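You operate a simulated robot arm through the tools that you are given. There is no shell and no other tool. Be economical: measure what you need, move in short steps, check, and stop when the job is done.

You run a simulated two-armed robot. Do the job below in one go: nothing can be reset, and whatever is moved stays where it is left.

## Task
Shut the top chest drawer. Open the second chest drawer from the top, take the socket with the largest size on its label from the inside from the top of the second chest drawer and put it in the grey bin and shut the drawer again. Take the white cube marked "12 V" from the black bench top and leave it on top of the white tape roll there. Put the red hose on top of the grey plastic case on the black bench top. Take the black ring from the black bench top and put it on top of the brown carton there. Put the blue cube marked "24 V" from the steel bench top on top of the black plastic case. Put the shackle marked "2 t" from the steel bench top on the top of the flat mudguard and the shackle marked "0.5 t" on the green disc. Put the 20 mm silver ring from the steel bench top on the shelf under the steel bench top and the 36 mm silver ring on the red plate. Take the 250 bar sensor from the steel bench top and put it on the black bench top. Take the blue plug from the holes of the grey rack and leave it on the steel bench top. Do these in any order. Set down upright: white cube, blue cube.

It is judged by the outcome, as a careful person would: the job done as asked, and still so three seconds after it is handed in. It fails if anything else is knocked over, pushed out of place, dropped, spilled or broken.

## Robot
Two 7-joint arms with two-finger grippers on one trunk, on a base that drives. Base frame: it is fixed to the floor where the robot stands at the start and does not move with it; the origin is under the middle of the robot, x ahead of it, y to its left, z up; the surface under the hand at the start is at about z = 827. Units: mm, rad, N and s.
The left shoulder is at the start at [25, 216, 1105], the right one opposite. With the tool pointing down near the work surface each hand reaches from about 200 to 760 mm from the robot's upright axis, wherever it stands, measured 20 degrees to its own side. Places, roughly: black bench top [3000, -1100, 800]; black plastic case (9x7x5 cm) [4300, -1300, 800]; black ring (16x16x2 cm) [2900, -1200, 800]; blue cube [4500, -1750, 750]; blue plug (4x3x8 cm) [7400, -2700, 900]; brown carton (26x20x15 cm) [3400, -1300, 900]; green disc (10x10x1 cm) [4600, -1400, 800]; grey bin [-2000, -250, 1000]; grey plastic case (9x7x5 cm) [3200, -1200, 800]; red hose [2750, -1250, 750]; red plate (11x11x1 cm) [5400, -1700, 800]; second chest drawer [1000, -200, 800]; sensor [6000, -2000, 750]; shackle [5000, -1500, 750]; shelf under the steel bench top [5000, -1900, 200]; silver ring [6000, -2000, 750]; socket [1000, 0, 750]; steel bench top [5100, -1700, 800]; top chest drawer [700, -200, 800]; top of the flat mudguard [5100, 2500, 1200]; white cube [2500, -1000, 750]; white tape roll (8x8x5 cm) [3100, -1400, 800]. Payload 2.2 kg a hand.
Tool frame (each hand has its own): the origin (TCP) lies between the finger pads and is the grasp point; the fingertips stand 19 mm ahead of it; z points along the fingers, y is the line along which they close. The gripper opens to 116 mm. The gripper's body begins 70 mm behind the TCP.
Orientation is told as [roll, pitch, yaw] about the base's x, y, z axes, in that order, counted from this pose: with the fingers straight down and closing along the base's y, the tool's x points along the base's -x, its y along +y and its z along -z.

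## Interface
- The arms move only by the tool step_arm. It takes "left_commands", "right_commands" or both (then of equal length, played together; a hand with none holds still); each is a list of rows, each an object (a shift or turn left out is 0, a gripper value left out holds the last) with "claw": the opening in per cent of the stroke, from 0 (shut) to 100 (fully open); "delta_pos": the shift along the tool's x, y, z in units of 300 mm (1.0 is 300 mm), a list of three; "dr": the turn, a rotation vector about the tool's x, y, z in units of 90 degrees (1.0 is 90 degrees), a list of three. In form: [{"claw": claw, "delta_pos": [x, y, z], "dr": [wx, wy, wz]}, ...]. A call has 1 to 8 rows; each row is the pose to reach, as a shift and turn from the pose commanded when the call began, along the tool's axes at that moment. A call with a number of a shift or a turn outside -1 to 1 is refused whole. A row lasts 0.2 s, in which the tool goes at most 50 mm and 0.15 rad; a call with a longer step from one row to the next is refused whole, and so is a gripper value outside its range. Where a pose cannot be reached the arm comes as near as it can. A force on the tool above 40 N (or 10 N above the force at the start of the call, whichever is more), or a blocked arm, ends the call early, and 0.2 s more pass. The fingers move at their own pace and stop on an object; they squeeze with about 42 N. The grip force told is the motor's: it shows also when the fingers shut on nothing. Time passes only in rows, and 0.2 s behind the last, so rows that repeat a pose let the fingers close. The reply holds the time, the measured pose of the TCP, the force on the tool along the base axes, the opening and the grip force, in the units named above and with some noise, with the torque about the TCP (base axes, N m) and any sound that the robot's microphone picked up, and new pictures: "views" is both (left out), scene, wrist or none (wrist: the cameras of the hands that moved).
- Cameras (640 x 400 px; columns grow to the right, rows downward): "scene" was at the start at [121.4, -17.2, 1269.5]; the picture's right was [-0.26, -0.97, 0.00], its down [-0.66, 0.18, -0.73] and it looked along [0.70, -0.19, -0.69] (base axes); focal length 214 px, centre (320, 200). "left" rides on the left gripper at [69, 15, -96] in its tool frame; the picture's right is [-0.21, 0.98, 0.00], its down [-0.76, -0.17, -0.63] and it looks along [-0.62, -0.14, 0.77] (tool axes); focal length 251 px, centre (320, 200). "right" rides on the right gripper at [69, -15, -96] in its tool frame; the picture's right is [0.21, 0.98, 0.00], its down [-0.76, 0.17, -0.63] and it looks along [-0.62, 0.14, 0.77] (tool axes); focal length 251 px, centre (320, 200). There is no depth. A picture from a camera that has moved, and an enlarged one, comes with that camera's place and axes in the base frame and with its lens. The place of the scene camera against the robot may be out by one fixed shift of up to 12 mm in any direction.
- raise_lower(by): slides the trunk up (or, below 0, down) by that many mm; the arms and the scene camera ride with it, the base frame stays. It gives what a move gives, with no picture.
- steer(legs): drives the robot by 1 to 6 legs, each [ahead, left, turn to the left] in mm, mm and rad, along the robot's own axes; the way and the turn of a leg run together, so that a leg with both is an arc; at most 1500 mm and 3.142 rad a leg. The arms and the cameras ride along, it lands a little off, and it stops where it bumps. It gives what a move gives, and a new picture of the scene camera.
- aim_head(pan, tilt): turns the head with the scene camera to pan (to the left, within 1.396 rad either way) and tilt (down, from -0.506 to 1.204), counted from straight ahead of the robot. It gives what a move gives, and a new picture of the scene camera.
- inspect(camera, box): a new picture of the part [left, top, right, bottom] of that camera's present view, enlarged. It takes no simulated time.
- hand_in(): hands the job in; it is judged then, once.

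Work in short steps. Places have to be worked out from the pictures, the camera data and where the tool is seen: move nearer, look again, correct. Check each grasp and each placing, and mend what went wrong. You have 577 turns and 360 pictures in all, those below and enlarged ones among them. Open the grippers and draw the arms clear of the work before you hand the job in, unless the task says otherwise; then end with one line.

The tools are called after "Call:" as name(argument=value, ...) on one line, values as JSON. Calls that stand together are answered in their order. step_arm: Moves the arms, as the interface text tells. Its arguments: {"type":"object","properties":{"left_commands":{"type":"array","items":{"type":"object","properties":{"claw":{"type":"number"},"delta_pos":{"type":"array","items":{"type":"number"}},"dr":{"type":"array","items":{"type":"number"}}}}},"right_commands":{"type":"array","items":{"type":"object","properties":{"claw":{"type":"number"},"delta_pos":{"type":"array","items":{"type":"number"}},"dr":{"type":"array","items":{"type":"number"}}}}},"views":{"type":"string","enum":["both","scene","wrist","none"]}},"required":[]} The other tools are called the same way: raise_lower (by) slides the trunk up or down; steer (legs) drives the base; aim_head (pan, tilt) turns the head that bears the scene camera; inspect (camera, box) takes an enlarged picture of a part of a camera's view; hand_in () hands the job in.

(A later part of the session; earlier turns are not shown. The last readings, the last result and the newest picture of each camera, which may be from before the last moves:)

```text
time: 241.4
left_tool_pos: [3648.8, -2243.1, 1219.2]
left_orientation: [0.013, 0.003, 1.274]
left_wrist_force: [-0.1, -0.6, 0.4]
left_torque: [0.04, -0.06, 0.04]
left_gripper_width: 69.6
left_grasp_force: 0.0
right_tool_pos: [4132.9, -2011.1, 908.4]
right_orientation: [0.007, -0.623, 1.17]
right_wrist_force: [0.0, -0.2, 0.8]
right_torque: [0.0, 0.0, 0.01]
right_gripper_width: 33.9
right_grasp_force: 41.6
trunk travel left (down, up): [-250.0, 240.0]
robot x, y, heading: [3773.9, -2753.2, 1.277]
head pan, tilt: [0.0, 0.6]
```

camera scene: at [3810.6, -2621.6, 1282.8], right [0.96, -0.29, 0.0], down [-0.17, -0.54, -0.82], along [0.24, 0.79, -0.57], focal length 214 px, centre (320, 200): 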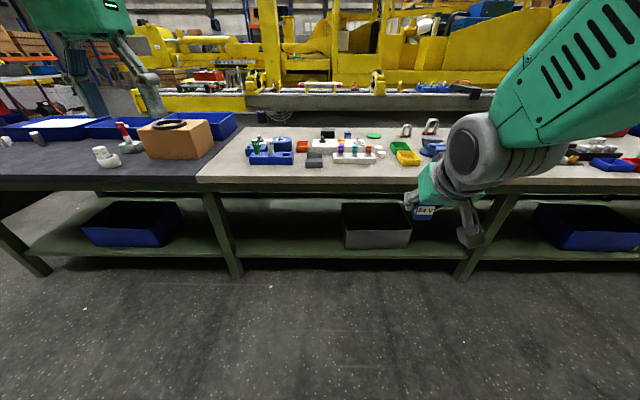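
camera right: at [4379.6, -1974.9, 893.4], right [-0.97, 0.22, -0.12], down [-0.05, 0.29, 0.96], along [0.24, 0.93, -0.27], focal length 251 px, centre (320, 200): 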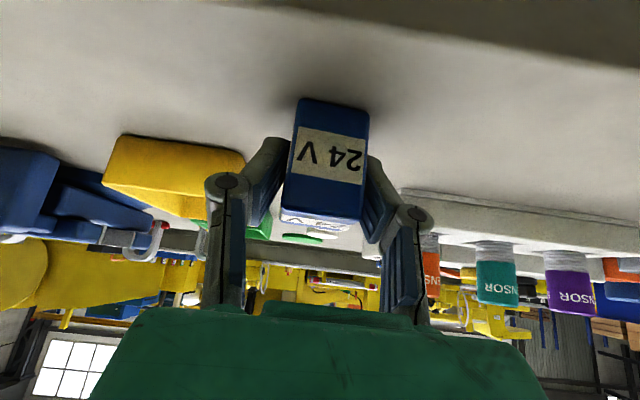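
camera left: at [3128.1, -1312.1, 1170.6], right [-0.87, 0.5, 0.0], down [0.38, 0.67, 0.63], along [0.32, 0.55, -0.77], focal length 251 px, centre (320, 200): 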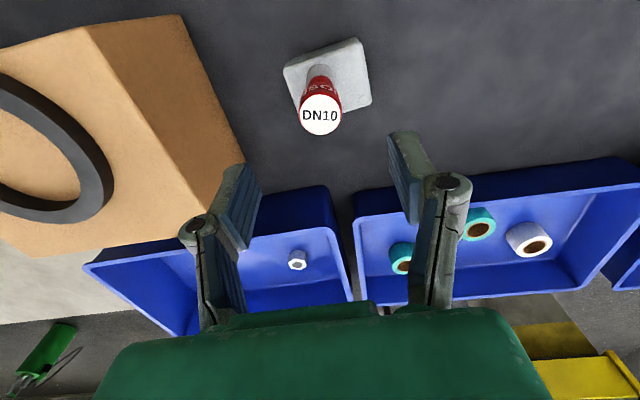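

It reaches 814 mm. I raise the cube 110 mm and drive so that the black case lies about (805,-120) from me, edge distance ≈255 mm.

Call:
step_arm(right_commands=[{"claw": 0, "delta_pos": [-0.07, 0, -0.1]}, {"claw": 0, "delta_pos": [-0.14, 0, -0.2]}, {"claw": 0, "delta_pos": [-0.214, 0, -0.298]}, {"claw": 0, "delta_pos": [-0.214, 0, -0.298]}], views="none")

Call:
steer(legs=[[690, 40, 0]])

Call:
inspect(camera="scene", box=[280, 130, 480, 260])

```text
time: 242.4
left_tool_pos: [3647.8, -2242.4, 1219.8]
left_orientation: [0.011, 0.008, 1.273]
left_wrist_force: [-0.1, 0.6, -0.4]
left_torque: [-0.04, 0.04, 0.0]
left_gripper_width: 69.6
left_grasp_force: 0.0
right_tool_pos: [4133.6, -2011.1, 1019.3]
right_orientation: [0.006, -0.623, 1.17]
right_wrist_force: [-0.1, -0.5, -0.1]
right_torque: [-0.01, -0.01, 0.0]
right_gripper_width: 33.7
right_grasp_force: 42.0
trunk travel left (down, up): [-250.0, 240.0]
robot x, y, heading: [3776.1, -2748.4, 1.274]
head pan, tilt: [0.0, 0.6]
```

```text
time: 246.2
left_tool_pos: [3813.3, -1571.9, 1219.5]
left_orientation: [0.01, 0.004, 1.274]
left_wrist_force: [-0.4, -0.2, 0.4]
left_torque: [0.01, 0.0, -0.01]
left_gripper_width: 69.6
left_grasp_force: 0.1
right_tool_pos: [4297.5, -1338.3, 1019.1]
right_orientation: [0.006, -0.624, 1.17]
right_wrist_force: [-0.5, -0.1, -0.8]
right_torque: [0.01, 0.0, -0.02]
right_gripper_width: 33.6
right_grasp_force: 42.2
trunk travel left (down, up): [-250.0, 240.0]
robot x, y, heading: [3938.5, -2078.7, 1.273]
head pan, tilt: [0.0, 0.6]
camera scene: at [3975.5, -1947.2, 1282.6], right [0.96, -0.29, 0.0], down [-0.17, -0.54, -0.82], along [0.24, 0.79, -0.57], focal length 214 px, centre (320, 200)
```

scene: 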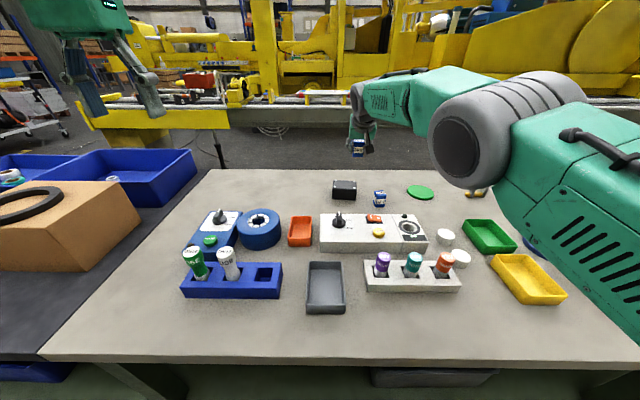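

```text
3.08 times, centred on (380, 195) of scene
camera zoom: at [3975.5, -1947.2, 1282.6], right [0.96, -0.29, 0.0], down [-0.17, -0.54, -0.82], along [0.24, 0.79, -0.57], focal length 660 px, centre (135, 215)
```

zoom: 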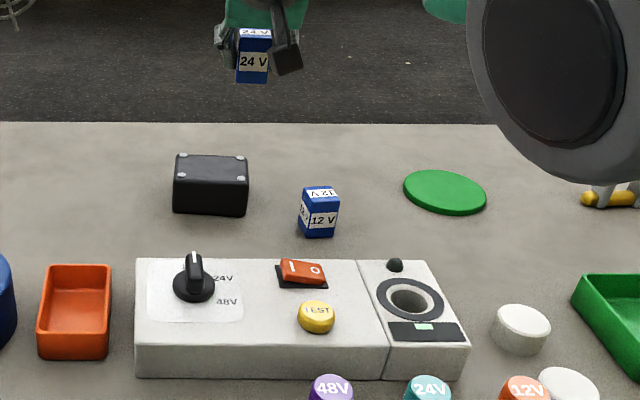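

Case centre ≈(4269,-1305), top ≈874; I'm 25 mm short and the edge is still 296 mm off, so I drive 35 mm ahead.

Call:
steer(legs=[[36, 25, 0]])

```text
time: 247.1
left_tool_pos: [3811.1, -1540.2, 1223.8]
left_orientation: [0.022, 0.003, 1.272]
left_wrist_force: [-0.1, -1.2, 0.0]
left_torque: [0.03, 0.08, -0.01]
left_gripper_width: 69.6
left_grasp_force: 0.1
right_tool_pos: [4295.4, -1302.7, 1020.3]
right_orientation: [0.019, -0.626, 1.164]
right_wrist_force: [1.2, -0.5, -0.6]
right_torque: [-0.01, 0.02, 0.03]
right_gripper_width: 34.0
right_grasp_force: 42.2
trunk travel left (down, up): [-250.0, 240.0]
robot x, y, heading: [3933.8, -2038.0, 1.275]
head pan, tilt: [0.0, 0.6]
camera scene: at [3965.2, -1909.6, 1283.1], right [0.96, -0.29, 0.0], down [-0.17, -0.54, -0.82], along [0.24, 0.79, -0.57], focal length 214 px, centre (320, 200)
```

scene: 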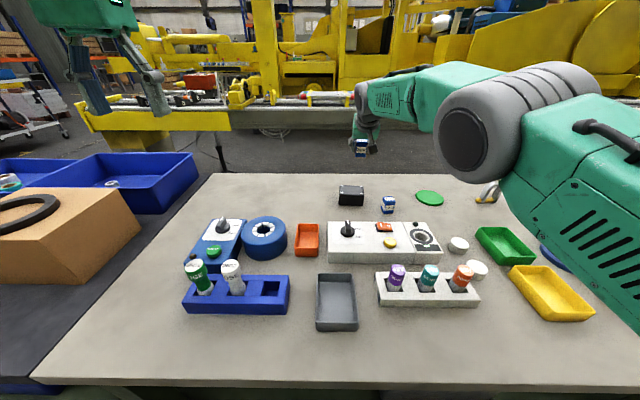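

Now I move the cube over the case and down to 35 mm above it.

Call:
step_arm(right_commands=[{"claw": 0, "delta_pos": [0.033, 0.077, -0.024]}, {"claw": 0, "delta_pos": [0.1, 0.077, 0.08]}, {"claw": 0, "delta_pos": [0.199, 0.077, 0.206]}, {"claw": 0, "delta_pos": [0.199, 0.077, 0.206]}], views="wrist")

Call:
inspect(camera="scene", box=[300, 150, 420, 250])

```text
time: 248.1
left_tool_pos: [3827.2, -1548.6, 1228.4]
left_orientation: [0.036, -0.004, 1.272]
left_wrist_force: [0.6, -1.0, 0.0]
left_torque: [0.06, 0.01, 0.01]
left_gripper_width: 69.4
left_grasp_force: 0.1
right_tool_pos: [4284.1, -1311.9, 938.1]
right_orientation: [0.033, -0.627, 1.154]
right_wrist_force: [1.1, 0.2, -0.5]
right_torque: [0.01, 0.05, 0.05]
right_gripper_width: 33.7
right_grasp_force: 41.5
trunk travel left (down, up): [-250.0, 240.0]
robot x, y, heading: [3931.9, -2039.3, 1.273]
head pan, tilt: [0.0, 0.6]
camera right: at [4255.4, -1422.0, 976.7], right [-0.97, 0.22, -0.1], down [-0.03, 0.28, 0.96], along [0.24, 0.93, -0.26], focal length 251 px, centre (320, 200)
```

right: 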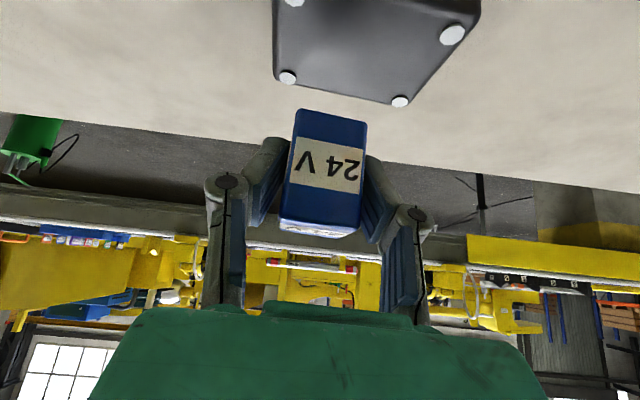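

```text
4.00 times, centred on (360, 200) of scene
camera zoom: at [3981.9, -1913.9, 1282.9], right [0.96, -0.29, -0.01], down [-0.18, -0.54, -0.82], along [0.24, 0.79, -0.57], focal length 858 px, centre (160, 200)
```

zoom: 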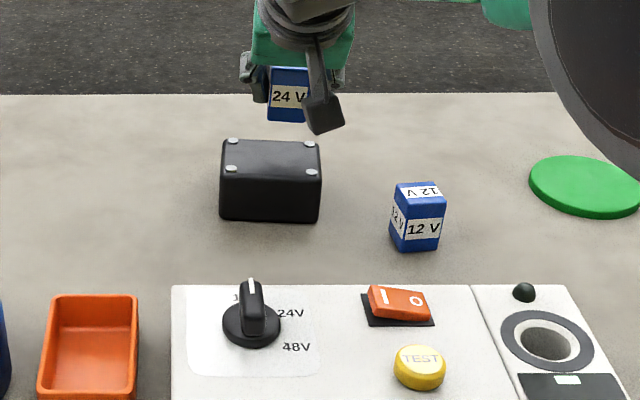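

Rocking again begins here, so this spot is bad. I shift 80 mm right and 10 mm back, where the base stood steady before.

Call:
steer(legs=[[-12, -85, 0]])

Call:
step_arm(right_commands=[{"claw": 0}, {"claw": 0}, {"claw": 0}, {"claw": 0}], views="none")

Call:
step_arm(right_commands=[{"claw": 0}, {"claw": 0}], views="none")

```text
time: 249.2
left_tool_pos: [3835.5, -1563.5, 1218.3]
left_orientation: [-0.019, -0.002, 1.274]
left_wrist_force: [-1.1, -0.9, 1.7]
left_torque: [0.01, -0.17, 0.01]
left_gripper_width: 69.9
left_grasp_force: 0.0
right_tool_pos: [4300.8, -1332.0, 946.2]
right_orientation: [-0.024, -0.636, 1.194]
right_wrist_force: [-3.4, 1.5, -0.4]
right_torque: [-0.04, -0.17, -0.17]
right_gripper_width: 33.8
right_grasp_force: 41.7
trunk travel left (down, up): [-250.0, 240.0]
robot x, y, heading: [3993.2, -2071.0, 1.275]
head pan, tilt: [0.0, 0.6]
camera scene: at [4006.3, -1935.2, 1282.7], right [0.96, -0.29, 0.02], down [-0.15, -0.55, -0.82], along [0.26, 0.78, -0.56], focal length 214 px, centre (320, 200)
```

scene: 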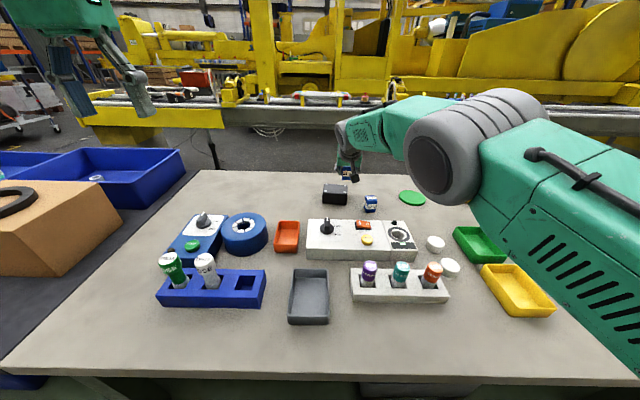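

```text
time: 250.4
left_tool_pos: [3871.8, -1577.3, 1221.2]
left_orientation: [0.018, 0.014, 1.279]
left_wrist_force: [1.4, 0.6, 0.5]
left_torque: [0.03, 0.13, -0.02]
left_gripper_width: 69.5
left_grasp_force: 0.1
right_tool_pos: [4325.0, -1340.5, 945.2]
right_orientation: [0.024, -0.635, 1.168]
right_wrist_force: [0.9, -0.3, -1.1]
right_torque: [0.05, 0.12, 0.06]
right_gripper_width: 33.9
right_grasp_force: 42.0
trunk travel left (down, up): [-250.0, 240.0]
robot x, y, heading: [3989.4, -2068.4, 1.269]
head pan, tilt: [0.0, 0.6]
stopped in row 4 (right hand): the arm was blocked; the commanded pose is now the measured one
```

```text
time: 251.2
left_tool_pos: [3857.2, -1575.9, 1215.9]
left_orientation: [0.011, 0.024, 1.283]
left_wrist_force: [1.2, -0.4, 0.1]
left_torque: [0.01, 0.07, 0.0]
left_gripper_width: 69.5
left_grasp_force: 0.0
right_tool_pos: [4307.6, -1338.6, 948.9]
right_orientation: [0.019, -0.643, 1.177]
right_wrist_force: [1.5, -0.2, -0.4]
right_torque: [0.02, 0.04, 0.05]
right_gripper_width: 33.7
right_grasp_force: 41.6
trunk travel left (down, up): [-250.0, 240.0]
robot x, y, heading: [3983.8, -2062.4, 1.273]
head pan, tilt: [0.0, 0.6]
stopped in row 2 (right hand): the arm was blocked; the commanded pose is now the measured one
```

The rocking comes with a fully stretched arm (near-singular). I retract the right arm, then turn the robot ~0.5 rad left so that its right shoulder is nearer the bench, giving ample reach.

Call:
step_arm(right_commands=[{"claw": 0, "delta_pos": [0.05, 0, -0.12]}, {"claw": 0, "delta_pos": [0.1, 0, -0.24]}, {"claw": 0, "delta_pos": [0.15, 0, -0.36]}, {"claw": 0, "delta_pos": [0.2, 0, -0.48]}, {"claw": 0, "delta_pos": [0.2, 0, -0.48]}], views="none")

Call:
steer(legs=[[-150, 0, 0]])

Call:
step_arm(right_commands=[{"claw": 0}, {"claw": 0}, {"claw": 0}, {"claw": 0}], views="none")

```text
time: 252.1
left_tool_pos: [3866.7, -1583.3, 1217.4]
left_orientation: [0.022, 0.03, 1.282]
left_wrist_force: [1.0, -0.7, -0.1]
left_torque: [0.05, 0.09, -0.02]
left_gripper_width: 69.4
left_grasp_force: 0.0
right_tool_pos: [4282.4, -1472.7, 897.0]
right_orientation: [0.024, -0.459, 1.15]
right_wrist_force: [1.7, -0.5, -0.2]
right_torque: [0.06, 0.08, 0.06]
right_gripper_width: 34.1
right_grasp_force: 42.3
trunk travel left (down, up): [-250.0, 240.0]
robot x, y, heading: [3982.5, -2063.9, 1.274]
head pan, tilt: [0.0, 0.6]
stopped in row 4 (right hand): the arm was blocked; the commanded pose is now the measured one
```

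```text
time: 253.1
left_tool_pos: [3839.2, -1645.2, 1207.3]
left_orientation: [0.02, 0.053, 1.286]
left_wrist_force: [0.5, -0.7, 0.4]
left_torque: [0.05, -0.05, -0.01]
left_gripper_width: 69.6
left_grasp_force: 0.2
right_tool_pos: [4267.8, -1528.1, 908.1]
right_orientation: [0.035, -0.491, 1.138]
right_wrist_force: [3.9, 9.0, -0.3]
right_torque: [0.24, -0.05, -0.09]
right_gripper_width: 34.7
right_grasp_force: 42.4
trunk travel left (down, up): [-250.0, 240.0]
robot x, y, heading: [3958.4, -2120.5, 1.278]
head pan, tilt: [0.0, 0.6]
stopped in leg 1: the force on the tool passed its limit at 148 N (the readings are from after the stop); the commanded pose is now the measured one
camera scene: at [4003.9, -1996.4, 1282.8], right [0.96, -0.29, -0.01], down [-0.17, -0.54, -0.82], along [0.24, 0.79, -0.57], focal length 214 px, centre (320, 200)
```

scene: 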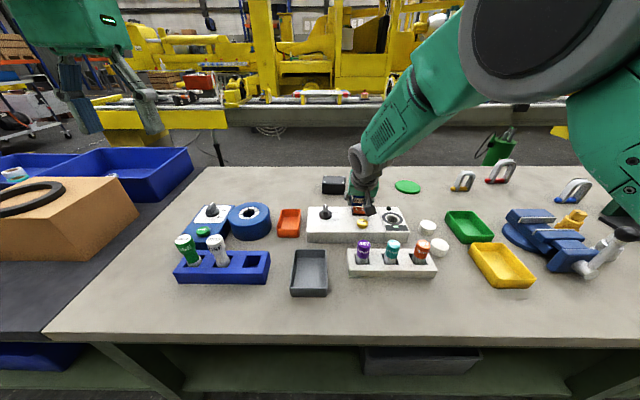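

```text
time: 254.1
left_tool_pos: [3831.8, -1641.6, 1206.1]
left_orientation: [0.014, 0.051, 1.285]
left_wrist_force: [0.3, -0.1, -0.3]
left_torque: [0.01, 0.02, -0.03]
left_gripper_width: 69.7
left_grasp_force: 0.0
right_tool_pos: [4260.5, -1526.8, 906.3]
right_orientation: [0.028, -0.486, 1.142]
right_wrist_force: [0.7, 0.8, -0.9]
right_torque: [0.01, 0.03, -0.03]
right_gripper_width: 34.6
right_grasp_force: 42.2
trunk travel left (down, up): [-250.0, 240.0]
robot x, y, heading: [3959.7, -2122.6, 1.274]
head pan, tilt: [0.0, 0.6]
```

The hand sagged and bumped something on the panel during the drive back. I look closely before moving anything.

Call:
inspect(camera="scene", box=[280, 150, 460, 280])

Call:
inspect(camera="right", box=[0, 0, 640, 400])

```text
3.08 times, centred on (370, 215) of scene
camera zoom: at [3996.7, -1993.4, 1282.7], right [0.96, -0.29, 0.0], down [-0.17, -0.54, -0.82], along [0.24, 0.79, -0.57], focal length 660 px, centre (166, 154)
```

zoom: 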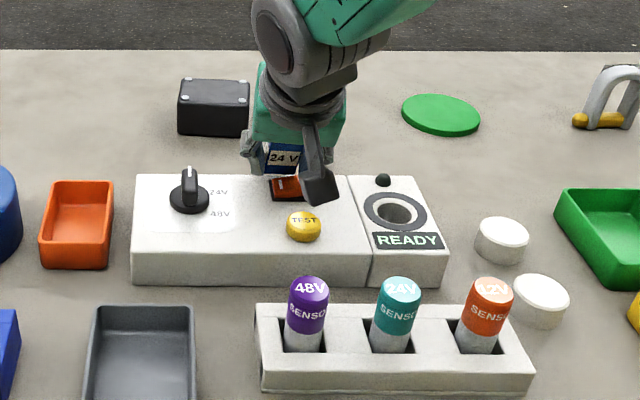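

```text
1.00 times, centred on (320, 200) of right (not enlarged: the box is as wide or as high as the picture)
camera zoom: at [4234.3, -1630.0, 960.2], right [-0.97, 0.22, -0.08], down [0.02, 0.4, 0.92], along [0.23, 0.89, -0.39], focal length 251 px, centre (320, 200)
```

zoom: 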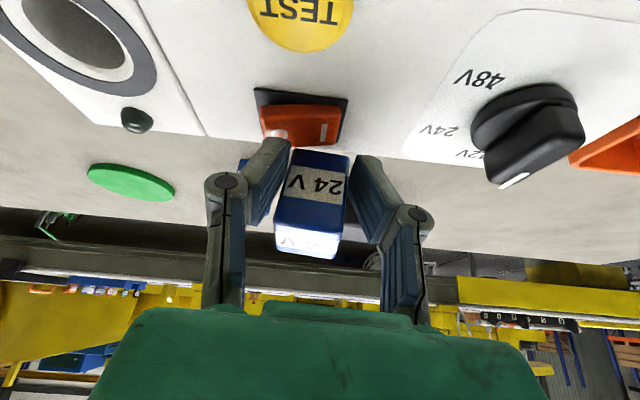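

The rocker switch on the panel got pressed (display now says READY). I lift the hand straight up first.

Call:
step_arm(right_commands=[{"claw": 0, "delta_pos": [-0.04, 0, -0.08]}, {"claw": 0, "delta_pos": [-0.09, 0, -0.17]}, {"claw": 0, "delta_pos": [-0.14, 0, -0.26]}, {"claw": 0, "delta_pos": [-0.187, 0, -0.354]}, {"claw": 0, "delta_pos": [-0.187, 0, -0.354]}], views="both")

Call:
inspect(camera="scene", box=[280, 150, 460, 280])

```text
time: 255.3
left_tool_pos: [3824.5, -1640.3, 1206.3]
left_orientation: [0.007, 0.049, 1.286]
left_wrist_force: [-0.1, -0.1, -1.9]
left_torque: [-0.04, 0.02, 0.01]
left_gripper_width: 69.6
left_grasp_force: 0.0
right_tool_pos: [4253.8, -1524.5, 1027.9]
right_orientation: [0.019, -0.486, 1.15]
right_wrist_force: [0.4, 0.3, -1.1]
right_torque: [0.02, 0.01, 0.01]
right_gripper_width: 34.8
right_grasp_force: 41.8
trunk travel left (down, up): [-250.0, 240.0]
robot x, y, heading: [3954.2, -2120.8, 1.276]
head pan, tilt: [0.0, 0.6]
camera scene: at [3987.5, -1990.8, 1282.6], right [0.96, -0.29, 0.0], down [-0.16, -0.55, -0.82], along [0.24, 0.79, -0.57], focal length 214 px, centre (320, 200)
camera right: at [4227.9, -1627.9, 1082.3], right [-0.97, 0.22, -0.08], down [0.01, 0.4, 0.92], along [0.23, 0.89, -0.39], focal length 251 px, centre (320, 200)
```

scene: 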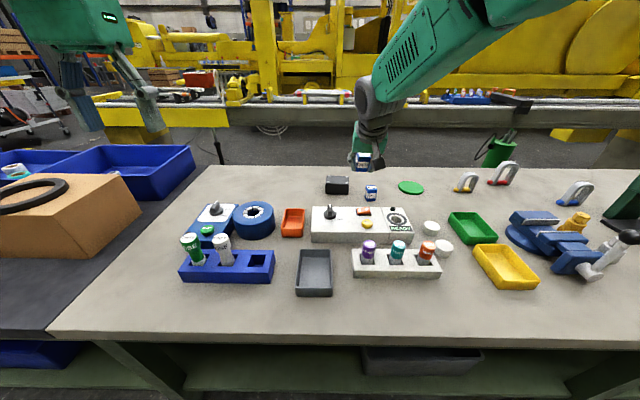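
right: 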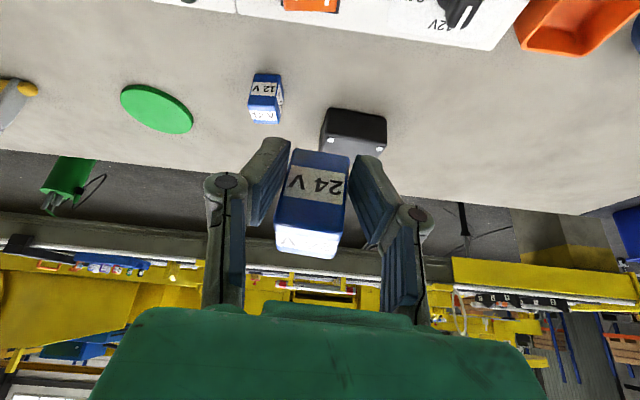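

```text
3.08 times, centred on (370, 215) of scene
camera zoom: at [3987.5, -1990.8, 1282.6], right [0.96, -0.29, 0.0], down [-0.16, -0.55, -0.82], along [0.24, 0.79, -0.57], focal length 660 px, centre (166, 154)
```

zoom: 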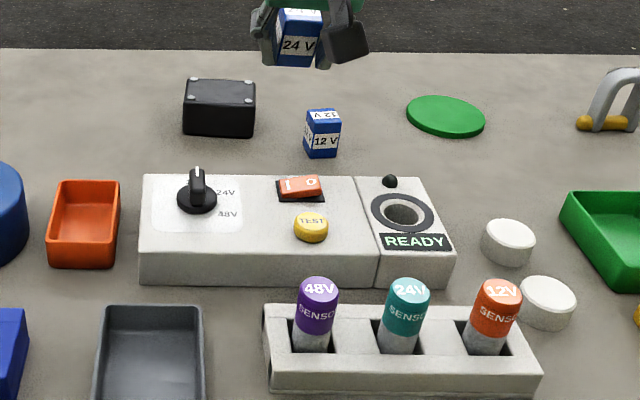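

The 12 V cube and black case are untouched, but the panel now shows READY. I zoom on its rocker switch.

Call:
inspect(camera="scene", box=[345, 190, 420, 240])

```text
8.00 times, centred on (382, 215) of scene
camera zoom: at [3987.5, -1990.8, 1282.6], right [0.96, -0.29, 0.0], down [-0.16, -0.55, -0.82], along [0.24, 0.79, -0.57], focal length 1716 px, centre (-180, 80)
```

zoom: 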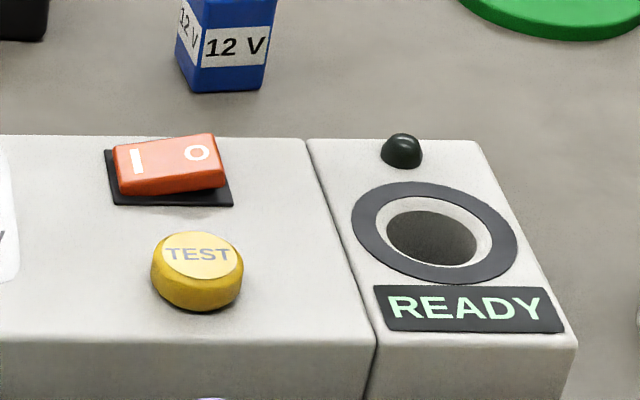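

The rocker was off (left side up) before; now "I" is down. I'll reset it later by pressing "O". First I check the cube's attitude in the grip.

Call:
inspect(camera="scene", box=[335, 140, 410, 205])

```text
6.15 times, centred on (372, 172) of scene
camera zoom: at [3987.5, -1990.8, 1282.6], right [0.96, -0.29, 0.0], down [-0.16, -0.55, -0.82], along [0.24, 0.79, -0.57], focal length 1320 px, centre (-3, 369)
```

zoom: 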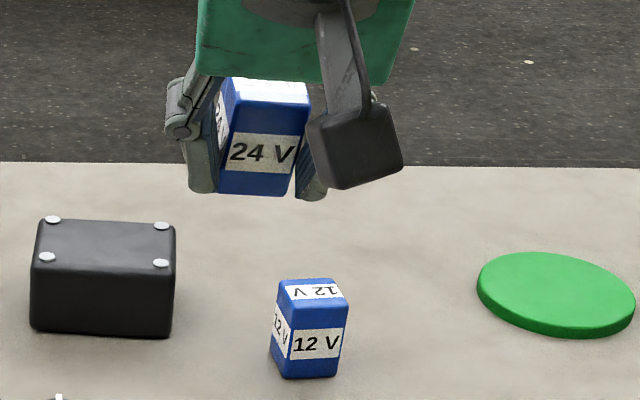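

The cube shifted in the grip, so I'll set it down on the free strip at the front, and grasp it afresh. I bring it back there, restoring the original pitch.

Call:
step_arm(right_commands=[{"claw": 0, "delta_pos": [0.11, -0.075, -0.058], "dr": [0, -0.03, 0]}, {"claw": 0, "delta_pos": [0.22, -0.15, -0.116], "dr": [0, -0.06, 0]}, {"claw": 0, "delta_pos": [0.33, -0.225, -0.174], "dr": [0, -0.087, 0]}, {"claw": 0, "delta_pos": [0.44, -0.3, -0.232], "dr": [0, -0.087, 0]}, {"claw": 0, "delta_pos": [0.55, -0.375, -0.29], "dr": [0, -0.087, 0]}, {"claw": 0, "delta_pos": [0.66, -0.45, -0.348], "dr": [0, -0.087, 0]}, {"claw": 0, "delta_pos": [0.71, -0.49, -0.375], "dr": [0, -0.087, 0]}, {"claw": 0, "delta_pos": [0.71, -0.49, -0.375], "dr": [0, -0.087, 0]}], views="both")

```text
time: 257.1
left_tool_pos: [3828.5, -1640.2, 1209.1]
left_orientation: [0.009, 0.045, 1.287]
left_wrist_force: [-0.1, 0.6, 0.1]
left_torque: [0.02, -0.02, 0.01]
left_gripper_width: 69.5
left_grasp_force: 0.1
right_tool_pos: [4288.3, -1736.3, 1026.3]
right_orientation: [0.021, -0.621, 1.144]
right_wrist_force: [0.2, 0.0, -0.7]
right_torque: [-0.03, 0.0, 0.05]
right_gripper_width: 34.4
right_grasp_force: 42.2
right hand out of reach, approached as far as the arm can: row 5, 6, 7, 8
trunk travel left (down, up): [-250.0, 240.0]
robot x, y, heading: [3954.3, -2121.2, 1.277]
head pan, tilt: [0.0, 0.6]
camera scene: at [3990.6, -1993.6, 1282.9], right [0.96, -0.29, 0.0], down [-0.16, -0.54, -0.82], along [0.24, 0.79, -0.57], focal length 214 px, centre (320, 200)
camera right: at [4257.7, -1845.9, 1064.9], right [-0.97, 0.24, -0.11], down [-0.04, 0.29, 0.96], along [0.26, 0.93, -0.27], focal length 251 px, centre (320, 200)
```

scene: 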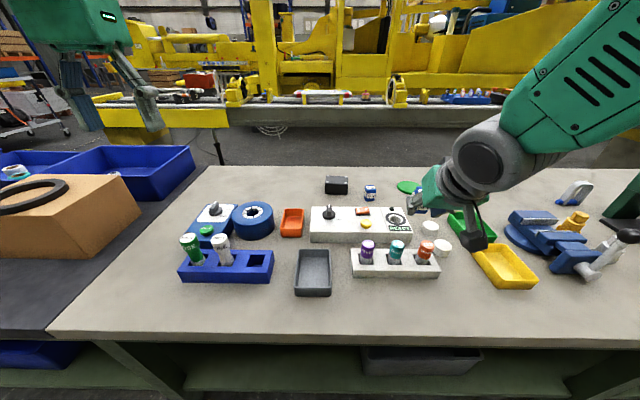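
right: 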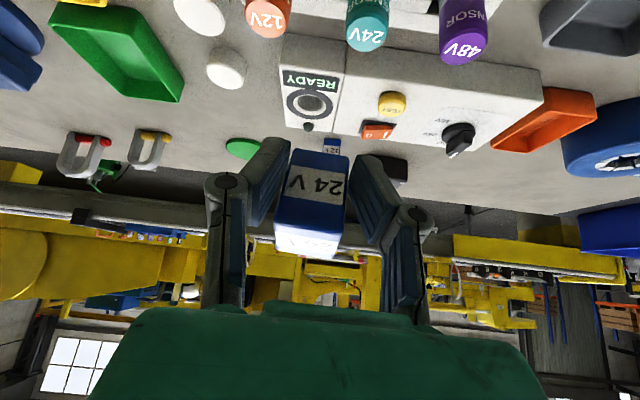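

The tilted hand can't come further back, so I back the base 85 mm to bring the cube over the free strip.

Call:
steer(legs=[[-90, -30, 0]])

Call:
inspect(camera="right", box=[0, 0, 640, 400])

```text
time: 258.2
left_tool_pos: [3816.9, -1732.3, 1204.8]
left_orientation: [-0.001, 0.047, 1.288]
left_wrist_force: [-0.6, -0.8, 0.3]
left_torque: [-0.01, -0.05, 0.02]
left_gripper_width: 69.6
left_grasp_force: 0.0
right_tool_pos: [4280.2, -1828.8, 1028.1]
right_orientation: [0.011, -0.625, 1.151]
right_wrist_force: [0.2, -0.1, -0.6]
right_torque: [-0.01, 0.0, 0.01]
right_gripper_width: 34.2
right_grasp_force: 42.1
trunk travel left (down, up): [-250.0, 240.0]
robot x, y, heading: [3958.3, -2219.7, 1.275]
head pan, tilt: [0.0, 0.6]
camera scene: at [3981.8, -2084.9, 1282.8], right [0.96, -0.29, 0.01], down [-0.16, -0.55, -0.82], along [0.24, 0.79, -0.57], focal length 214 px, centre (320, 200)
```

scene: 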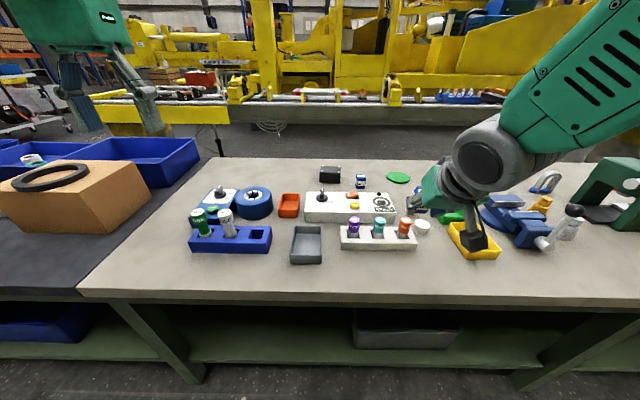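

```text
1.00 times, centred on (320, 200) of right (not enlarged: the box is as wide or as high as the picture)
camera zoom: at [4249.4, -1937.7, 1066.9], right [-0.97, 0.23, -0.12], down [-0.05, 0.29, 0.96], along [0.26, 0.93, -0.27], focal length 251 px, centre (320, 200)
```

zoom: 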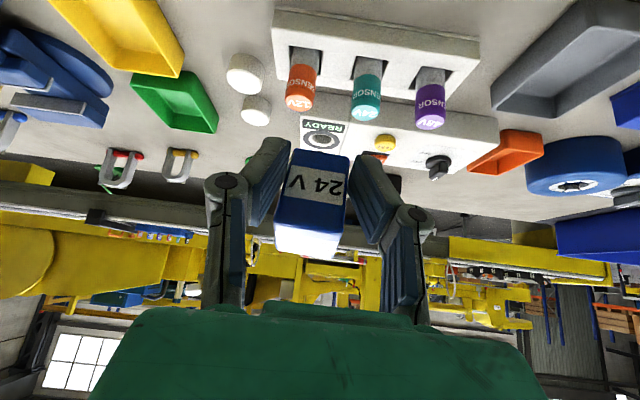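

Below is the free strip (70 mm behind the edge). I lower it.

Call:
step_arm(right_commands=[{"claw": 0, "delta_pos": [0.07, 0, 0.1]}, {"claw": 0, "delta_pos": [0.14, 0, 0.2]}, {"claw": 0, "delta_pos": [0.21, 0, 0.29]}, {"claw": 0, "delta_pos": [0.265, 0, 0.37]}, {"claw": 0, "delta_pos": [0.285, 0, 0.395]}, {"claw": 0, "delta_pos": [0.295, 0, 0.41]}, {"claw": 0, "delta_pos": [0.305, 0, 0.424]}, {"claw": 0, "delta_pos": [0.315, 0, 0.438]}], views="both")

```text
time: 260.0
left_tool_pos: [3820.8, -1735.1, 1203.0]
left_orientation: [0.004, 0.056, 1.289]
left_wrist_force: [-0.3, -0.1, -0.2]
left_torque: [-0.01, 0.0, 0.01]
left_gripper_width: 69.6
left_grasp_force: 0.0
right_tool_pos: [4286.1, -1822.5, 882.7]
right_orientation: [0.095, -0.641, 1.063]
right_wrist_force: [-0.2, -0.5, -0.7]
right_torque: [-0.02, 0.0, -0.01]
right_gripper_width: 34.4
right_grasp_force: 41.7
trunk travel left (down, up): [-250.0, 240.0]
robot x, y, heading: [3954.5, -2219.0, 1.279]
head pan, tilt: [0.0, 0.6]
camera scene: at [3986.5, -2085.4, 1282.7], right [0.96, -0.29, 0.01], down [-0.16, -0.54, -0.82], along [0.24, 0.79, -0.57], focal length 214 px, centre (320, 200)
camera right: at [4254.0, -1931.6, 918.1], right [-0.96, 0.27, -0.05], down [0.02, 0.24, 0.97], along [0.28, 0.93, -0.24], focal length 251 px, centre (320, 200)
```

scene: 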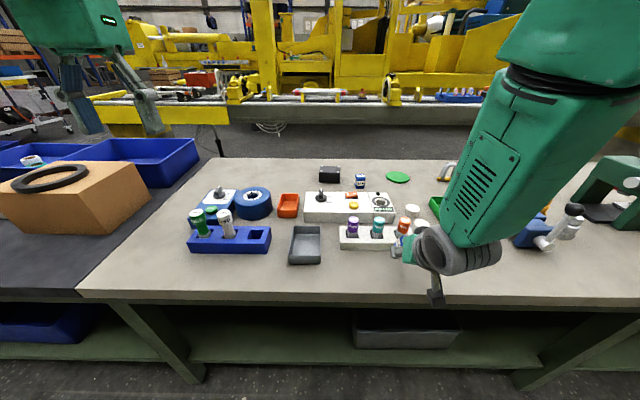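
right: 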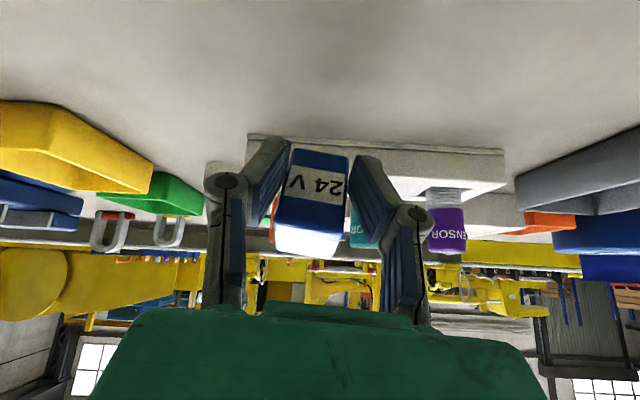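

The arm nears a joint limit here; I'll use the trunk to lower the last bit.

Call:
raise_lower(by=-14)

Call:
inspect(camera="scene", box=[340, 180, 500, 310])

```text
time: 260.6
left_tool_pos: [3826.2, -1736.9, 1191.7]
left_orientation: [0.01, 0.056, 1.287]
left_wrist_force: [0.1, 0.0, -0.4]
left_torque: [0.01, -0.02, 0.0]
left_gripper_width: 69.4
left_grasp_force: 0.1
right_tool_pos: [4291.6, -1825.4, 863.3]
right_orientation: [0.099, -0.632, 1.055]
right_wrist_force: [-0.7, -0.1, -0.8]
right_torque: [0.02, -0.03, -0.02]
right_gripper_width: 34.2
right_grasp_force: 41.9
trunk travel left (down, up): [-236.0, 254.0]
robot x, y, heading: [3955.8, -2212.6, 1.277]
head pan, tilt: [0.0, 0.6]
```

```text
3.08 times, centred on (420, 245) of scene
camera zoom: at [3992.3, -2087.4, 1268.8], right [0.96, -0.29, 0.0], down [-0.16, -0.54, -0.82], along [0.24, 0.79, -0.57], focal length 660 px, centre (12, 62)
```

zoom: 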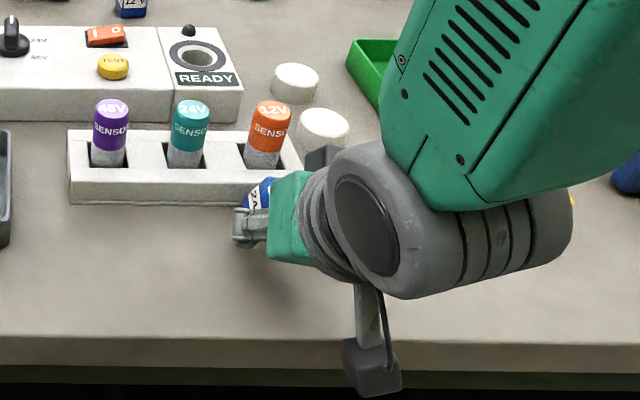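

Call:
raise_lower(by=-8)

Call:
inspect(camera="right", box=[160, 60, 480, 300])

```text
time: 261.2
left_tool_pos: [3829.2, -1737.6, 1184.2]
left_orientation: [0.011, 0.055, 1.29]
left_wrist_force: [0.7, 0.5, -0.3]
left_torque: [0.05, 0.02, 0.02]
left_gripper_width: 69.6
left_grasp_force: 0.0
right_tool_pos: [4293.5, -1827.4, 853.8]
right_orientation: [0.098, -0.629, 1.054]
right_wrist_force: [-0.2, 0.3, -1.1]
right_torque: [0.01, 0.0, 0.01]
right_gripper_width: 34.2
right_grasp_force: 42.0
trunk travel left (down, up): [-228.0, 262.0]
robot x, y, heading: [3959.1, -2217.0, 1.271]
head pan, tilt: [0.0, 0.6]
```

```text
1.67 times, centred on (320, 180) of right
camera zoom: at [4261.2, -1936.2, 891.2], right [-0.96, 0.28, -0.05], down [0.02, 0.25, 0.97], along [0.28, 0.93, -0.25], focal length 419 px, centre (320, 233)
```

zoom: 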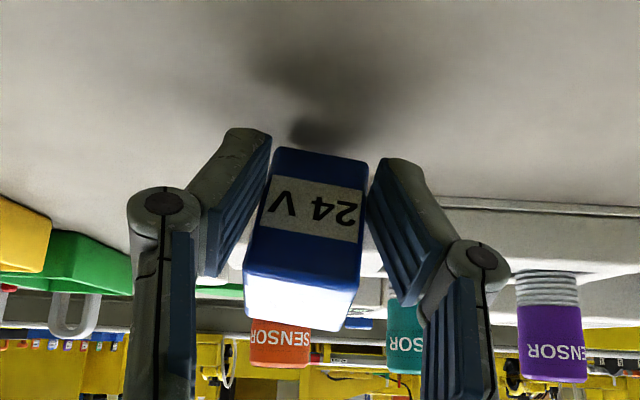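

Call:
raise_lower(by=-4)

```text
time: 261.7
left_tool_pos: [3826.1, -1736.3, 1178.9]
left_orientation: [0.009, 0.053, 1.288]
left_wrist_force: [0.5, 0.3, -0.2]
left_torque: [0.0, 0.01, 0.0]
left_gripper_width: 69.6
left_grasp_force: 0.0
right_tool_pos: [4291.7, -1827.0, 850.4]
right_orientation: [0.096, -0.627, 1.054]
right_wrist_force: [2.0, -1.2, 12.0]
right_torque: [0.08, -0.3, -0.06]
right_gripper_width: 34.0
right_grasp_force: 42.1
trunk travel left (down, up): [-224.0, 266.0]
robot x, y, heading: [3959.4, -2218.7, 1.279]
head pan, tilt: [0.0, 0.6]
```

Contact felt. I open and raise the trunk to lift the hand straight off.

Call:
step_arm(right_commands=[{"claw": 70}, {"claw": 70}, {"claw": 70}], views="wrist")

Call:
raise_lower(by=126)

Call:
inspect(camera="scene", box=[340, 180, 500, 310])

```text
time: 262.5
left_tool_pos: [3828.3, -1736.8, 1177.9]
left_orientation: [0.007, 0.054, 1.289]
left_wrist_force: [0.6, -0.4, -0.1]
left_torque: [0.0, 0.0, 0.01]
left_gripper_width: 69.5
left_grasp_force: 0.1
right_tool_pos: [4291.2, -1827.7, 846.3]
right_orientation: [0.097, -0.619, 1.054]
right_wrist_force: [0.0, 0.7, 0.0]
right_torque: [-0.03, 0.04, -0.02]
right_gripper_width: 81.2
right_grasp_force: 0.1
trunk travel left (down, up): [-224.0, 266.0]
robot x, y, heading: [3955.4, -2218.2, 1.274]
head pan, tilt: [0.0, 0.6]
camera right: at [4259.0, -1937.0, 884.7], right [-0.96, 0.28, -0.05], down [0.03, 0.26, 0.96], along [0.28, 0.92, -0.26], focal length 251 px, centre (320, 200)
```

right: 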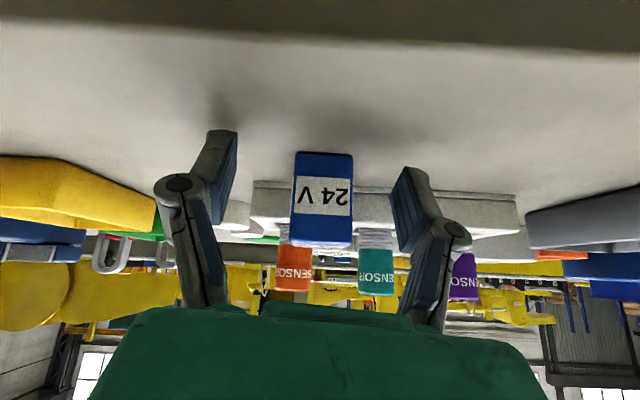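

```text
time: 264.1
left_tool_pos: [3826.7, -1737.8, 1304.2]
left_orientation: [0.009, 0.055, 1.288]
left_wrist_force: [-0.2, 0.2, -0.4]
left_torque: [0.0, -0.01, -0.04]
left_gripper_width: 69.7
left_grasp_force: 0.0
right_tool_pos: [4291.2, -1828.8, 970.0]
right_orientation: [0.096, -0.615, 1.054]
right_wrist_force: [0.8, -0.6, 0.0]
right_torque: [0.02, -0.03, 0.02]
right_gripper_width: 81.2
right_grasp_force: 0.1
trunk travel left (down, up): [-350.0, 140.0]
robot x, y, heading: [3955.6, -2213.4, 1.275]
head pan, tilt: [0.0, 0.6]
```

```text
3.08 times, centred on (420, 245) of scene
camera zoom: at [3992.2, -2087.0, 1382.7], right [0.96, -0.29, 0.0], down [-0.16, -0.54, -0.82], along [0.24, 0.79, -0.57], focal length 660 px, centre (12, 62)
```

zoom: 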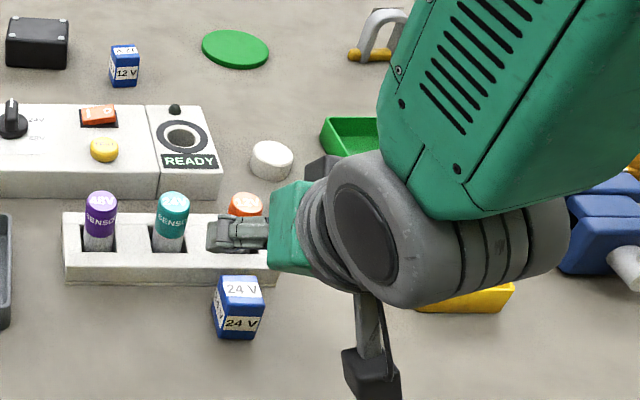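

The 24 V cube stands upright in front of the rack. New plan: face diagonally so the left shoulder leads, and do the far-row work with the left hand. I back off first.

Call:
steer(legs=[[-350, 0, 0]])

Call:
step_arm(right_commands=[{"delta_pos": [-0.05, 0, -0.05], "dr": [0, 0.09, 0]}, {"delta_pos": [-0.1, 0, -0.1], "dr": [0, 0.18, 0]}, {"delta_pos": [-0.1, 0, -0.2], "dr": [0, 0.27, 0]}, {"delta_pos": [-0.1, 0, -0.3], "dr": [0, 0.36, 0]}, {"delta_pos": [-0.1, 0, -0.4], "dr": [0, 0.39, 0]}], views="none")

```text
time: 266.3
left_tool_pos: [3725.3, -2068.2, 1303.7]
left_orientation: [0.008, 0.057, 1.29]
left_wrist_force: [0.5, -0.3, 0.0]
left_torque: [0.0, 0.0, 0.0]
left_gripper_width: 69.6
left_grasp_force: 0.0
right_tool_pos: [4190.3, -2161.2, 970.4]
right_orientation: [0.094, -0.613, 1.056]
right_wrist_force: [-0.2, 0.0, 0.2]
right_torque: [-0.01, 0.01, 0.03]
right_gripper_width: 81.1
right_grasp_force: 0.0
trunk travel left (down, up): [-350.0, 140.0]
robot x, y, heading: [3855.3, -2550.3, 1.277]
head pan, tilt: [0.0, 0.6]
camera scene: at [3891.2, -2419.1, 1382.7], right [0.96, -0.29, 0.0], down [-0.16, -0.54, -0.82], along [0.24, 0.79, -0.57], focal length 214 px, centre (320, 200)
```

scene: 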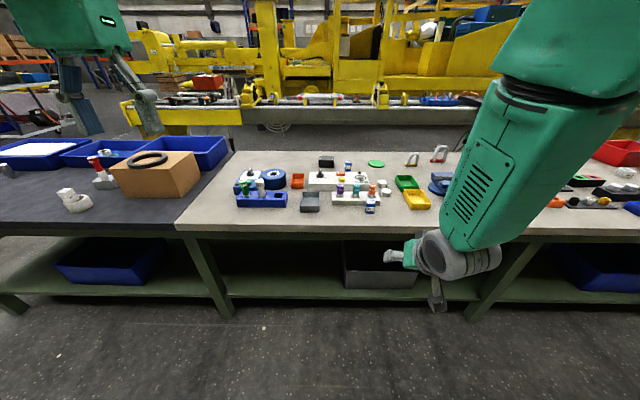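

```text
time: 267.5
left_tool_pos: [3725.3, -2072.7, 1301.9]
left_orientation: [0.009, 0.061, 1.289]
left_wrist_force: [-0.9, 0.5, -0.3]
left_torque: [-0.01, 0.01, 0.0]
left_gripper_width: 69.6
left_grasp_force: 0.1
right_tool_pos: [4177.2, -2210.0, 1087.9]
right_orientation: [0.079, -0.005, 1.11]
right_wrist_force: [-0.2, -0.7, 1.6]
right_torque: [0.03, 0.02, 0.0]
right_gripper_width: 81.6
right_grasp_force: 0.0
trunk travel left (down, up): [-350.0, 140.0]
robot x, y, heading: [3857.2, -2553.2, 1.28]
head pan, tilt: [0.0, 0.6]
```

I lower the trunk back, drive to the pick spot and turn 0.8 rad right so that the left shoulder faces the bench.

Call:
raise_lower(by=-110)

Call:
steer(legs=[[276, -126, 0], [0, 0, -0.8]])

Call:
aim_head(pan=0.6, tilt=0.6)

```text
time: 269.0
left_tool_pos: [3725.4, -2072.1, 1191.9]
left_orientation: [0.01, 0.062, 1.289]
left_wrist_force: [0.1, -0.5, 0.3]
left_torque: [-0.03, 0.01, 0.0]
left_gripper_width: 69.6
left_grasp_force: 0.0
right_tool_pos: [4177.6, -2209.3, 975.6]
right_orientation: [0.078, -0.006, 1.112]
right_wrist_force: [-0.1, 0.3, 0.1]
right_torque: [0.03, -0.04, 0.03]
right_gripper_width: 81.5
right_grasp_force: 0.1
trunk travel left (down, up): [-240.0, 250.0]
robot x, y, heading: [3854.8, -2546.7, 1.278]
head pan, tilt: [0.0, 0.6]
```

```text
time: 273.1
left_tool_pos: [4312.3, -1905.5, 1193.4]
left_orientation: [0.016, 0.061, 0.491]
left_wrist_force: [0.6, 0.9, -0.6]
left_torque: [0.06, 0.01, 0.0]
left_gripper_width: 69.7
left_grasp_force: 0.0
right_tool_pos: [4530.2, -2323.8, 974.5]
right_orientation: [0.083, -0.005, 0.31]
right_wrist_force: [-0.1, -0.1, 0.0]
right_torque: [0.03, 0.01, 0.02]
right_gripper_width: 81.2
right_grasp_force: 0.1
trunk travel left (down, up): [-240.0, 250.0]
robot x, y, heading: [4060.2, -2327.5, 0.48]
head pan, tilt: [0.0, 0.6]
camera scene: at [4174.1, -2266.6, 1272.8], right [0.46, -0.89, 0.0], down [-0.51, -0.26, -0.82], along [0.73, 0.38, -0.57], focal length 214 px, centre (320, 200)
```

scene: 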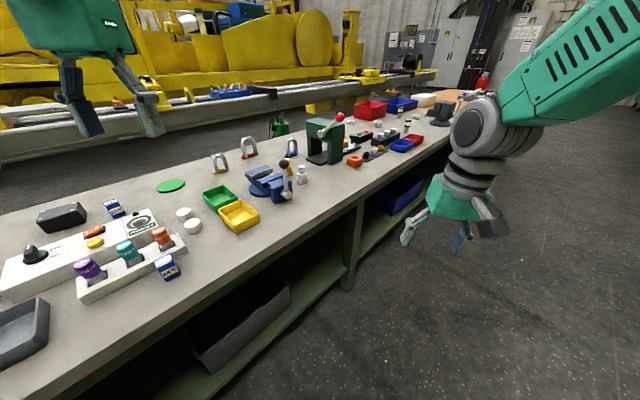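

```text
time: 274.1
left_tool_pos: [4310.5, -1906.4, 1190.7]
left_orientation: [0.016, 0.068, 0.49]
left_wrist_force: [0.0, -0.7, 0.0]
left_torque: [0.03, 0.04, -0.02]
left_gripper_width: 69.6
left_grasp_force: 0.1
right_tool_pos: [4527.8, -2323.7, 975.2]
right_orientation: [0.083, -0.006, 0.31]
right_wrist_force: [-0.3, 0.3, 0.0]
right_torque: [0.01, 0.01, 0.0]
right_gripper_width: 81.2
right_grasp_force: 0.0
trunk travel left (down, up): [-240.0, 250.0]
robot x, y, heading: [4059.5, -2329.5, 0.479]
head pan, tilt: [0.6, 0.6]
camera scene: at [4137.2, -2228.8, 1273.0], right [0.88, -0.47, 0.0], down [-0.27, -0.5, -0.82], along [0.39, 0.73, -0.57], focal length 214 px, centre (320, 200)
```

scene: 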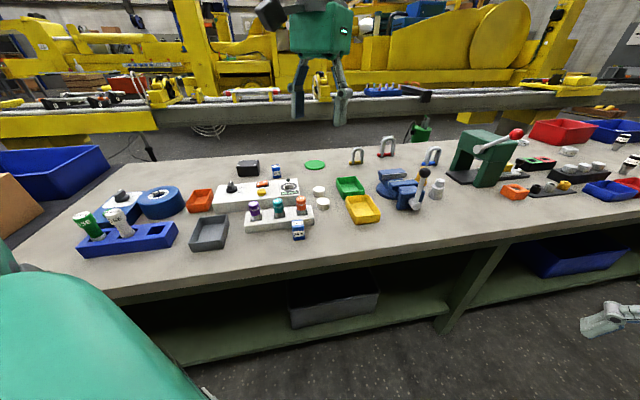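

Good overview. I turn the left hand toward the cube's yaw (≈1.05), level it, and look down on the cube.

Call:
step_arm(left_commands=[{"dr": [0, -0.04, 0]}, {"dr": [0, -0.04, 0]}], views="none")

Call:
step_arm(left_commands=[{"delta_pos": [0.05, 0, 0.1], "dr": [0, 0, -0.09]}, {"delta_pos": [0.05, 0, 0.22], "dr": [0, 0, -0.18]}, {"delta_pos": [0.05, 0, 0.34], "dr": [0, 0, -0.27]}, {"delta_pos": [0.05, 0, 0.46], "dr": [0, 0, -0.357]}, {"delta_pos": [0.05, 0, 0.5], "dr": [0, 0, -0.357]}], views="wrist")

```text
time: 274.7
left_tool_pos: [4304.8, -1896.5, 1193.2]
left_orientation: [0.008, -0.006, 0.491]
left_wrist_force: [-0.4, -0.7, 0.0]
left_torque: [0.01, -0.02, 0.01]
left_gripper_width: 69.7
left_grasp_force: 0.0
right_tool_pos: [4521.9, -2316.9, 978.0]
right_orientation: [0.076, -0.009, 0.312]
right_wrist_force: [-0.7, 0.6, 0.5]
right_torque: [-0.04, -0.02, -0.01]
right_gripper_width: 81.2
right_grasp_force: 0.0
trunk travel left (down, up): [-240.0, 250.0]
robot x, y, heading: [4058.4, -2327.8, 0.481]
head pan, tilt: [0.6, 0.6]
```

```text
time: 275.9
left_tool_pos: [4296.4, -1912.2, 1042.0]
left_orientation: [0.013, -0.012, 1.052]
left_wrist_force: [0.3, -0.4, -0.3]
left_torque: [0.03, 0.02, -0.01]
left_gripper_width: 69.7
left_grasp_force: 0.2
right_tool_pos: [4528.0, -2325.0, 974.5]
right_orientation: [0.085, -0.004, 0.31]
right_wrist_force: [0.5, 0.3, 0.5]
right_torque: [0.06, 0.02, -0.03]
right_gripper_width: 81.3
right_grasp_force: 0.1
trunk travel left (down, up): [-240.0, 250.0]
robot x, y, heading: [4059.6, -2328.9, 0.477]
head pan, tilt: [0.6, 0.6]
camera left: at [4250.1, -1966.4, 1140.4], right [-0.74, 0.67, 0.01], down [0.52, 0.56, 0.64], along [0.42, 0.48, -0.77], focal length 251 px, centre (320, 200)
```

left: 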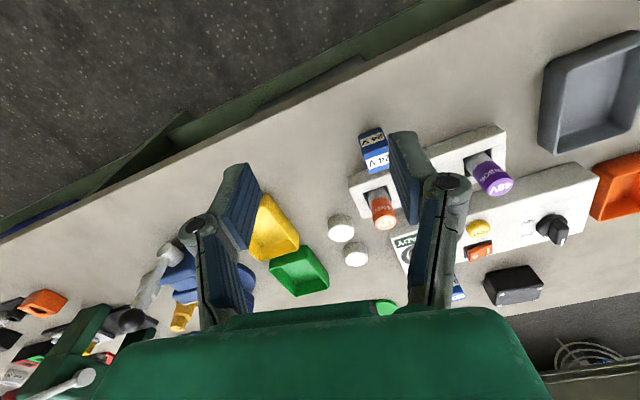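

Call:
inspect(camera="left", box=[330, 110, 430, 190])

```text
5.00 times, centred on (380, 150) of left
camera zoom: at [4250.1, -1966.4, 1140.4], right [-0.74, 0.67, 0.01], down [0.52, 0.56, 0.64], along [0.42, 0.48, -0.77], focal length 1257 px, centre (20, 450)
```

zoom: 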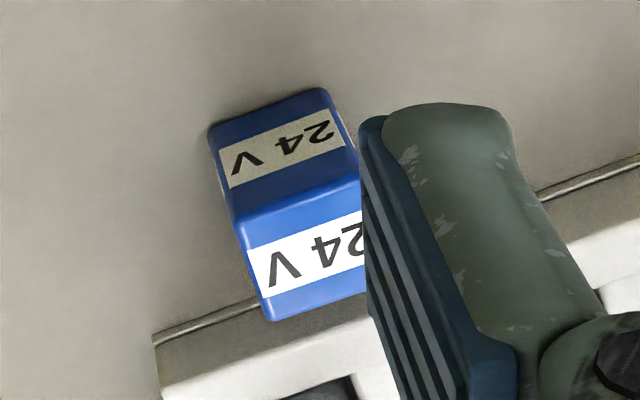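

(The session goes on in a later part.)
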